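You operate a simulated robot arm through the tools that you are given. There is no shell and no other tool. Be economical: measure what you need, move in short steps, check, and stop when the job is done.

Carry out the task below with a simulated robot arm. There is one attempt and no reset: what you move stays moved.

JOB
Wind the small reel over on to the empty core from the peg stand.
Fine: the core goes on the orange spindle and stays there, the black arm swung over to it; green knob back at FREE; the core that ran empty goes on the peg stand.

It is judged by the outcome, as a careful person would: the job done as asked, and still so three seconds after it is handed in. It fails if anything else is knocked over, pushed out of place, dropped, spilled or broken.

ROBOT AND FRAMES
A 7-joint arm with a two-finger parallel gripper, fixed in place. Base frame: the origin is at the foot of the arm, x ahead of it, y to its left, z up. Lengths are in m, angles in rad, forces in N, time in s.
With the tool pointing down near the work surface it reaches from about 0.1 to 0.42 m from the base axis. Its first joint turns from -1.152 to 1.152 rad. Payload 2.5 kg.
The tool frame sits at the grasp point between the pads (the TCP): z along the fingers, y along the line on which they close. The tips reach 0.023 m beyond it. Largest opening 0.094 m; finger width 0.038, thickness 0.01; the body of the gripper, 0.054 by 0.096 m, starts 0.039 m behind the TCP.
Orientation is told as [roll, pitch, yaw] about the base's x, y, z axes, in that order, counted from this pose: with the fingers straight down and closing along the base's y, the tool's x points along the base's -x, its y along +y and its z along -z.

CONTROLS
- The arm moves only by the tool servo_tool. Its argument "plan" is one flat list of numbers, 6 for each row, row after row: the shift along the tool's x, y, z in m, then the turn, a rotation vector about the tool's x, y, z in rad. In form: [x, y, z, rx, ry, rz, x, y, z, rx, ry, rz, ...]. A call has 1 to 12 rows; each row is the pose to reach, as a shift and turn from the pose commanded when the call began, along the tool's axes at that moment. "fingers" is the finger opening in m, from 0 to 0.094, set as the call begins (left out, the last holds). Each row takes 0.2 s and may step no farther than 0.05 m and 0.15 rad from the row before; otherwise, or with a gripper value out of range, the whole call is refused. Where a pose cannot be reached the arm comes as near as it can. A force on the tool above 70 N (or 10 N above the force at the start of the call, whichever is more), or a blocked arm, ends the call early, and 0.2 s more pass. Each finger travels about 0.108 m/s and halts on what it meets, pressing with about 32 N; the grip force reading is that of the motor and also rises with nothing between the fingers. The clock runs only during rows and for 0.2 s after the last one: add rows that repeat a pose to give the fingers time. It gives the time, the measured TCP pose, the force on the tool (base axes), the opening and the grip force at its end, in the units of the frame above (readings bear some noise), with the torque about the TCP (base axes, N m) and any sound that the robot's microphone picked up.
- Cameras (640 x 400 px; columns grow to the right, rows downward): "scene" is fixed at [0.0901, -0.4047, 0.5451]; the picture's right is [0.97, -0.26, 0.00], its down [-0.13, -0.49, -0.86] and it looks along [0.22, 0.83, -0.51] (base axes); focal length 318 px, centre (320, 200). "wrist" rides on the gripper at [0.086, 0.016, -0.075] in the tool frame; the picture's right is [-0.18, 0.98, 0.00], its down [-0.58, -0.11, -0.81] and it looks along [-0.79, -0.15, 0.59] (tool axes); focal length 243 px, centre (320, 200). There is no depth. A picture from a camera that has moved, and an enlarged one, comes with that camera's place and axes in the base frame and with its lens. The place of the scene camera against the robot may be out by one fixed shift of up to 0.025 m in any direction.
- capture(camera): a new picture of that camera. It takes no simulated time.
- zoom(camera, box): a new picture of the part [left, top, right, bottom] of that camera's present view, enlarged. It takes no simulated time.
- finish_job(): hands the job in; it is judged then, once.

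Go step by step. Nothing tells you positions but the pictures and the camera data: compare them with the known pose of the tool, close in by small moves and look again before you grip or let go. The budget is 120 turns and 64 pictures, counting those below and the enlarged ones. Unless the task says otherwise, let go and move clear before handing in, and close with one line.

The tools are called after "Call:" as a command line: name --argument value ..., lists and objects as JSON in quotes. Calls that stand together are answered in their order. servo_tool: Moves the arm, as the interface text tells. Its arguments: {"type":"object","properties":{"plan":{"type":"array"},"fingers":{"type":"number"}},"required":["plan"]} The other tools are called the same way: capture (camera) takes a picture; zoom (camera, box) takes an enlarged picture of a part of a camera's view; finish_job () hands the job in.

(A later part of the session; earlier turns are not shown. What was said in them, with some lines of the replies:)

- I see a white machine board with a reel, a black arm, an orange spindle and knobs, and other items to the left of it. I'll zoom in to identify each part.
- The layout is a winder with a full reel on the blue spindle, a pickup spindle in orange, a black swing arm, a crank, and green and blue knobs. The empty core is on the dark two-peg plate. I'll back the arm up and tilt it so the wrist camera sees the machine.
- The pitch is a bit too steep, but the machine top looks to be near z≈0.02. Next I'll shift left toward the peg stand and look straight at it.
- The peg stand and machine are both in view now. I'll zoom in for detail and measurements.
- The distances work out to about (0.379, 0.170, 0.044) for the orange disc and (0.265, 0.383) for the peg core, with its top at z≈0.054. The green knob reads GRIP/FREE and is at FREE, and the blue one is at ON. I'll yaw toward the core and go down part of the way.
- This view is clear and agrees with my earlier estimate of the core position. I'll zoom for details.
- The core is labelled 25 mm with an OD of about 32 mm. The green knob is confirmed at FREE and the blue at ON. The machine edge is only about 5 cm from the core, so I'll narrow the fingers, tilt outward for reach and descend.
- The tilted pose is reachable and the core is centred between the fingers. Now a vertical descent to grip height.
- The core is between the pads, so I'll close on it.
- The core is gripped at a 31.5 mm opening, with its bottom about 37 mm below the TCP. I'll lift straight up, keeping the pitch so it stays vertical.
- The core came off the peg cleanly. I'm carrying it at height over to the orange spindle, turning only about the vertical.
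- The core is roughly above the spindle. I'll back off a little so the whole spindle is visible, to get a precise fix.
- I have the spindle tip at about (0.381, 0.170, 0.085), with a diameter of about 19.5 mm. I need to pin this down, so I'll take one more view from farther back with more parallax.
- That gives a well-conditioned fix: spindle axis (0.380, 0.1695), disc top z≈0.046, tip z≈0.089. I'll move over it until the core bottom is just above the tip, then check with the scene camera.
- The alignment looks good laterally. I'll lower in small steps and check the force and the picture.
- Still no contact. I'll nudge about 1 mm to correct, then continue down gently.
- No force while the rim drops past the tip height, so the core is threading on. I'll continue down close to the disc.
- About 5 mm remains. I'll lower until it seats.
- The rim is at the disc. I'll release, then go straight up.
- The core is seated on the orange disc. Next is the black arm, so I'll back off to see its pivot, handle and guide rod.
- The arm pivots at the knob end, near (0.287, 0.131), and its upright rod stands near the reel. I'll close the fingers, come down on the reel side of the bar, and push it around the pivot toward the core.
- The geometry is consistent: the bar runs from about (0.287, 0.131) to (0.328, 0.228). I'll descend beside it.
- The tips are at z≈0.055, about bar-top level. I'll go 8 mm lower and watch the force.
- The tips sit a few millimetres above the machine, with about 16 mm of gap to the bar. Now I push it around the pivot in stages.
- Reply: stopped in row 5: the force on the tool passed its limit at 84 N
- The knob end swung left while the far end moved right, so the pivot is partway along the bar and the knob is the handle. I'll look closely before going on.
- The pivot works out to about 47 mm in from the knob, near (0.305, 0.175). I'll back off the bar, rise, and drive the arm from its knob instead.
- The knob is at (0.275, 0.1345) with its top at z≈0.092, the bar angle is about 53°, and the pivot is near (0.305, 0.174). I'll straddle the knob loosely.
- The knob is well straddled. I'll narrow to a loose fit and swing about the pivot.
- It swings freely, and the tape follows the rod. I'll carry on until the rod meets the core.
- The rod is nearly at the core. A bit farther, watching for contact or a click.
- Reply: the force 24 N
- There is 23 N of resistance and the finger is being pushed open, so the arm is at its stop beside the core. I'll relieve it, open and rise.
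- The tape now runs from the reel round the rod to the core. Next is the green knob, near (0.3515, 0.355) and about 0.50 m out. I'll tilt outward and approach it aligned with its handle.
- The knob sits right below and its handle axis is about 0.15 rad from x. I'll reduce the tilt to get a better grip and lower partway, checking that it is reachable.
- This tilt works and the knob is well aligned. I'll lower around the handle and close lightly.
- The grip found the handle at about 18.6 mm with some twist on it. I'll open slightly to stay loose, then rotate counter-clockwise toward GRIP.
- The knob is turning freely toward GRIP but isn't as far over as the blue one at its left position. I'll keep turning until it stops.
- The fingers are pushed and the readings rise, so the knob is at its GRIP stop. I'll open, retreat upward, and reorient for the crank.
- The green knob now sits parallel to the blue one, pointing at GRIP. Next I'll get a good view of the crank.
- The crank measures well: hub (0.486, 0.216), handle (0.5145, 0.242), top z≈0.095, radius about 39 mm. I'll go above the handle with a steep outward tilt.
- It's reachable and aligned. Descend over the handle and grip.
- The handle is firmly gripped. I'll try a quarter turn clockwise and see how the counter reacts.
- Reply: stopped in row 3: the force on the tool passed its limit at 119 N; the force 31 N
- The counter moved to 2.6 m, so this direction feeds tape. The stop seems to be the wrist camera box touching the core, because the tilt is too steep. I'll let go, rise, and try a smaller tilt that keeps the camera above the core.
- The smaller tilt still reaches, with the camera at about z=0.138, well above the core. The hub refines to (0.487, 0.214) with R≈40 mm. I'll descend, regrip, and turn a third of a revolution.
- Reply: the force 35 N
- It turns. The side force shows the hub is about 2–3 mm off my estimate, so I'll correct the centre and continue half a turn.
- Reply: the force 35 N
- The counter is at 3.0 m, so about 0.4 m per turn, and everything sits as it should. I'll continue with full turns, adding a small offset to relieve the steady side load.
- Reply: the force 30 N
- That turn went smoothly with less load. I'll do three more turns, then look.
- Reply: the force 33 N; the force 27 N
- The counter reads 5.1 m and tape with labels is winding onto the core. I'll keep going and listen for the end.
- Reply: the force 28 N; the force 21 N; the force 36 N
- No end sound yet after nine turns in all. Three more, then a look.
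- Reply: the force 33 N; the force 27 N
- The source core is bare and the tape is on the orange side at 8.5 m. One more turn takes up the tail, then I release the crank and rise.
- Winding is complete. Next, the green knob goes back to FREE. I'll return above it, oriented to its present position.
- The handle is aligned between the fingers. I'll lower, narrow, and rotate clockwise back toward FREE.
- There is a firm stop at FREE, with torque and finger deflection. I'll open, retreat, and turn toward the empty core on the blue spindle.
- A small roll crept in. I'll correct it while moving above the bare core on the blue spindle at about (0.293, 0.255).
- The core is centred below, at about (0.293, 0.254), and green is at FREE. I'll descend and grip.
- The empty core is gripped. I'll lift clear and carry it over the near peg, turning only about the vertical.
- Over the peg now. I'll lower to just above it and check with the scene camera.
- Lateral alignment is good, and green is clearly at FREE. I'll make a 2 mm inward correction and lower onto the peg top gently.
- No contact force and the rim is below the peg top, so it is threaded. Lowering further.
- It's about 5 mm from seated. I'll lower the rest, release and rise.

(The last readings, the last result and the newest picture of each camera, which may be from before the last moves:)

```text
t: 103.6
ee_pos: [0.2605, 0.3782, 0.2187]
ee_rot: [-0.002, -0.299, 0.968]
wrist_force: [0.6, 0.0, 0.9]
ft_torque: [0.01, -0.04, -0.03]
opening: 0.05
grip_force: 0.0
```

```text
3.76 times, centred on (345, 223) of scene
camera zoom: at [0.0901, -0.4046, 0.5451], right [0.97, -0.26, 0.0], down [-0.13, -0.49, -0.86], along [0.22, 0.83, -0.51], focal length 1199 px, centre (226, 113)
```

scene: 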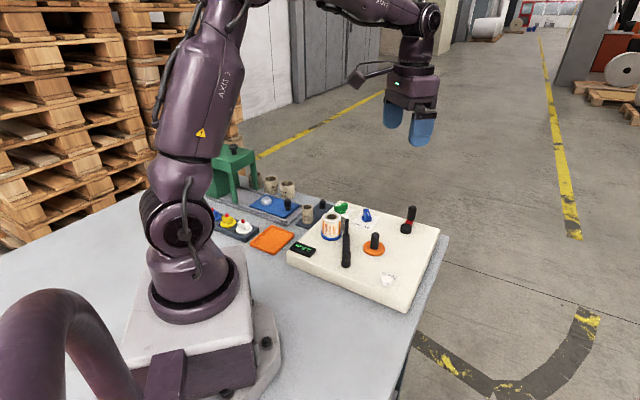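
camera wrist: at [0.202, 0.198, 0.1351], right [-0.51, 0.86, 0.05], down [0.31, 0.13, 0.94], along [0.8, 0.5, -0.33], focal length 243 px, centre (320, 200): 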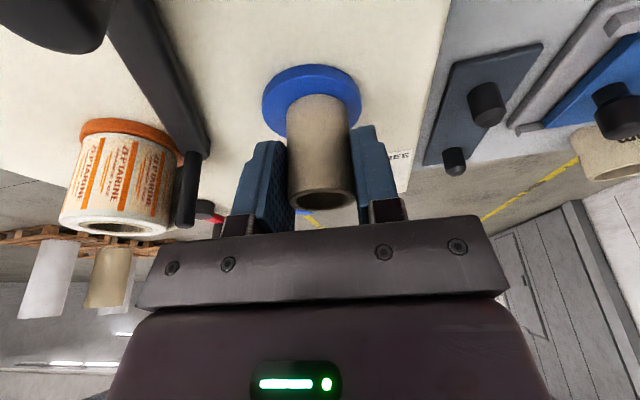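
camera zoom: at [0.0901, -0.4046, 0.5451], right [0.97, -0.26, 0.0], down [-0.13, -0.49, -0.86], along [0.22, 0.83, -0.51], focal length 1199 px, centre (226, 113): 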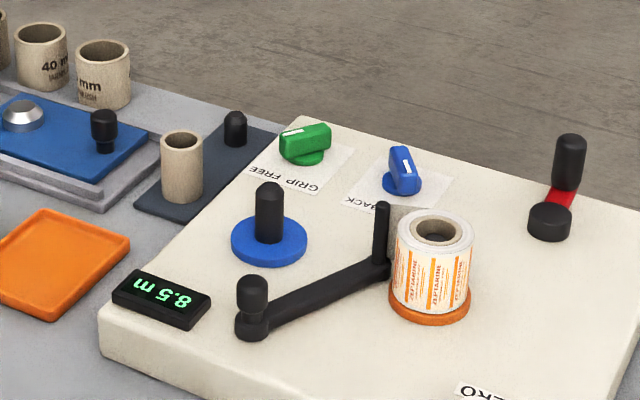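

The wound reel sits on the orange spindle with the black arm against it. Green is at FREE, the emptied core is on the peg stand, and the gripper is clear, so I'm handing in.

Call:
finish_job

```text
The job is handed in.
```

The small reel is wound over onto the core from the peg stand; that core is on the orange spindle with the black arm swung over to it, the green knob is at FREE, and the emptied core is on the peg stand; during the first crank stroke the tool hit its force limit, probably from the wrist camera touching the core, but it looked in place in every picture after.
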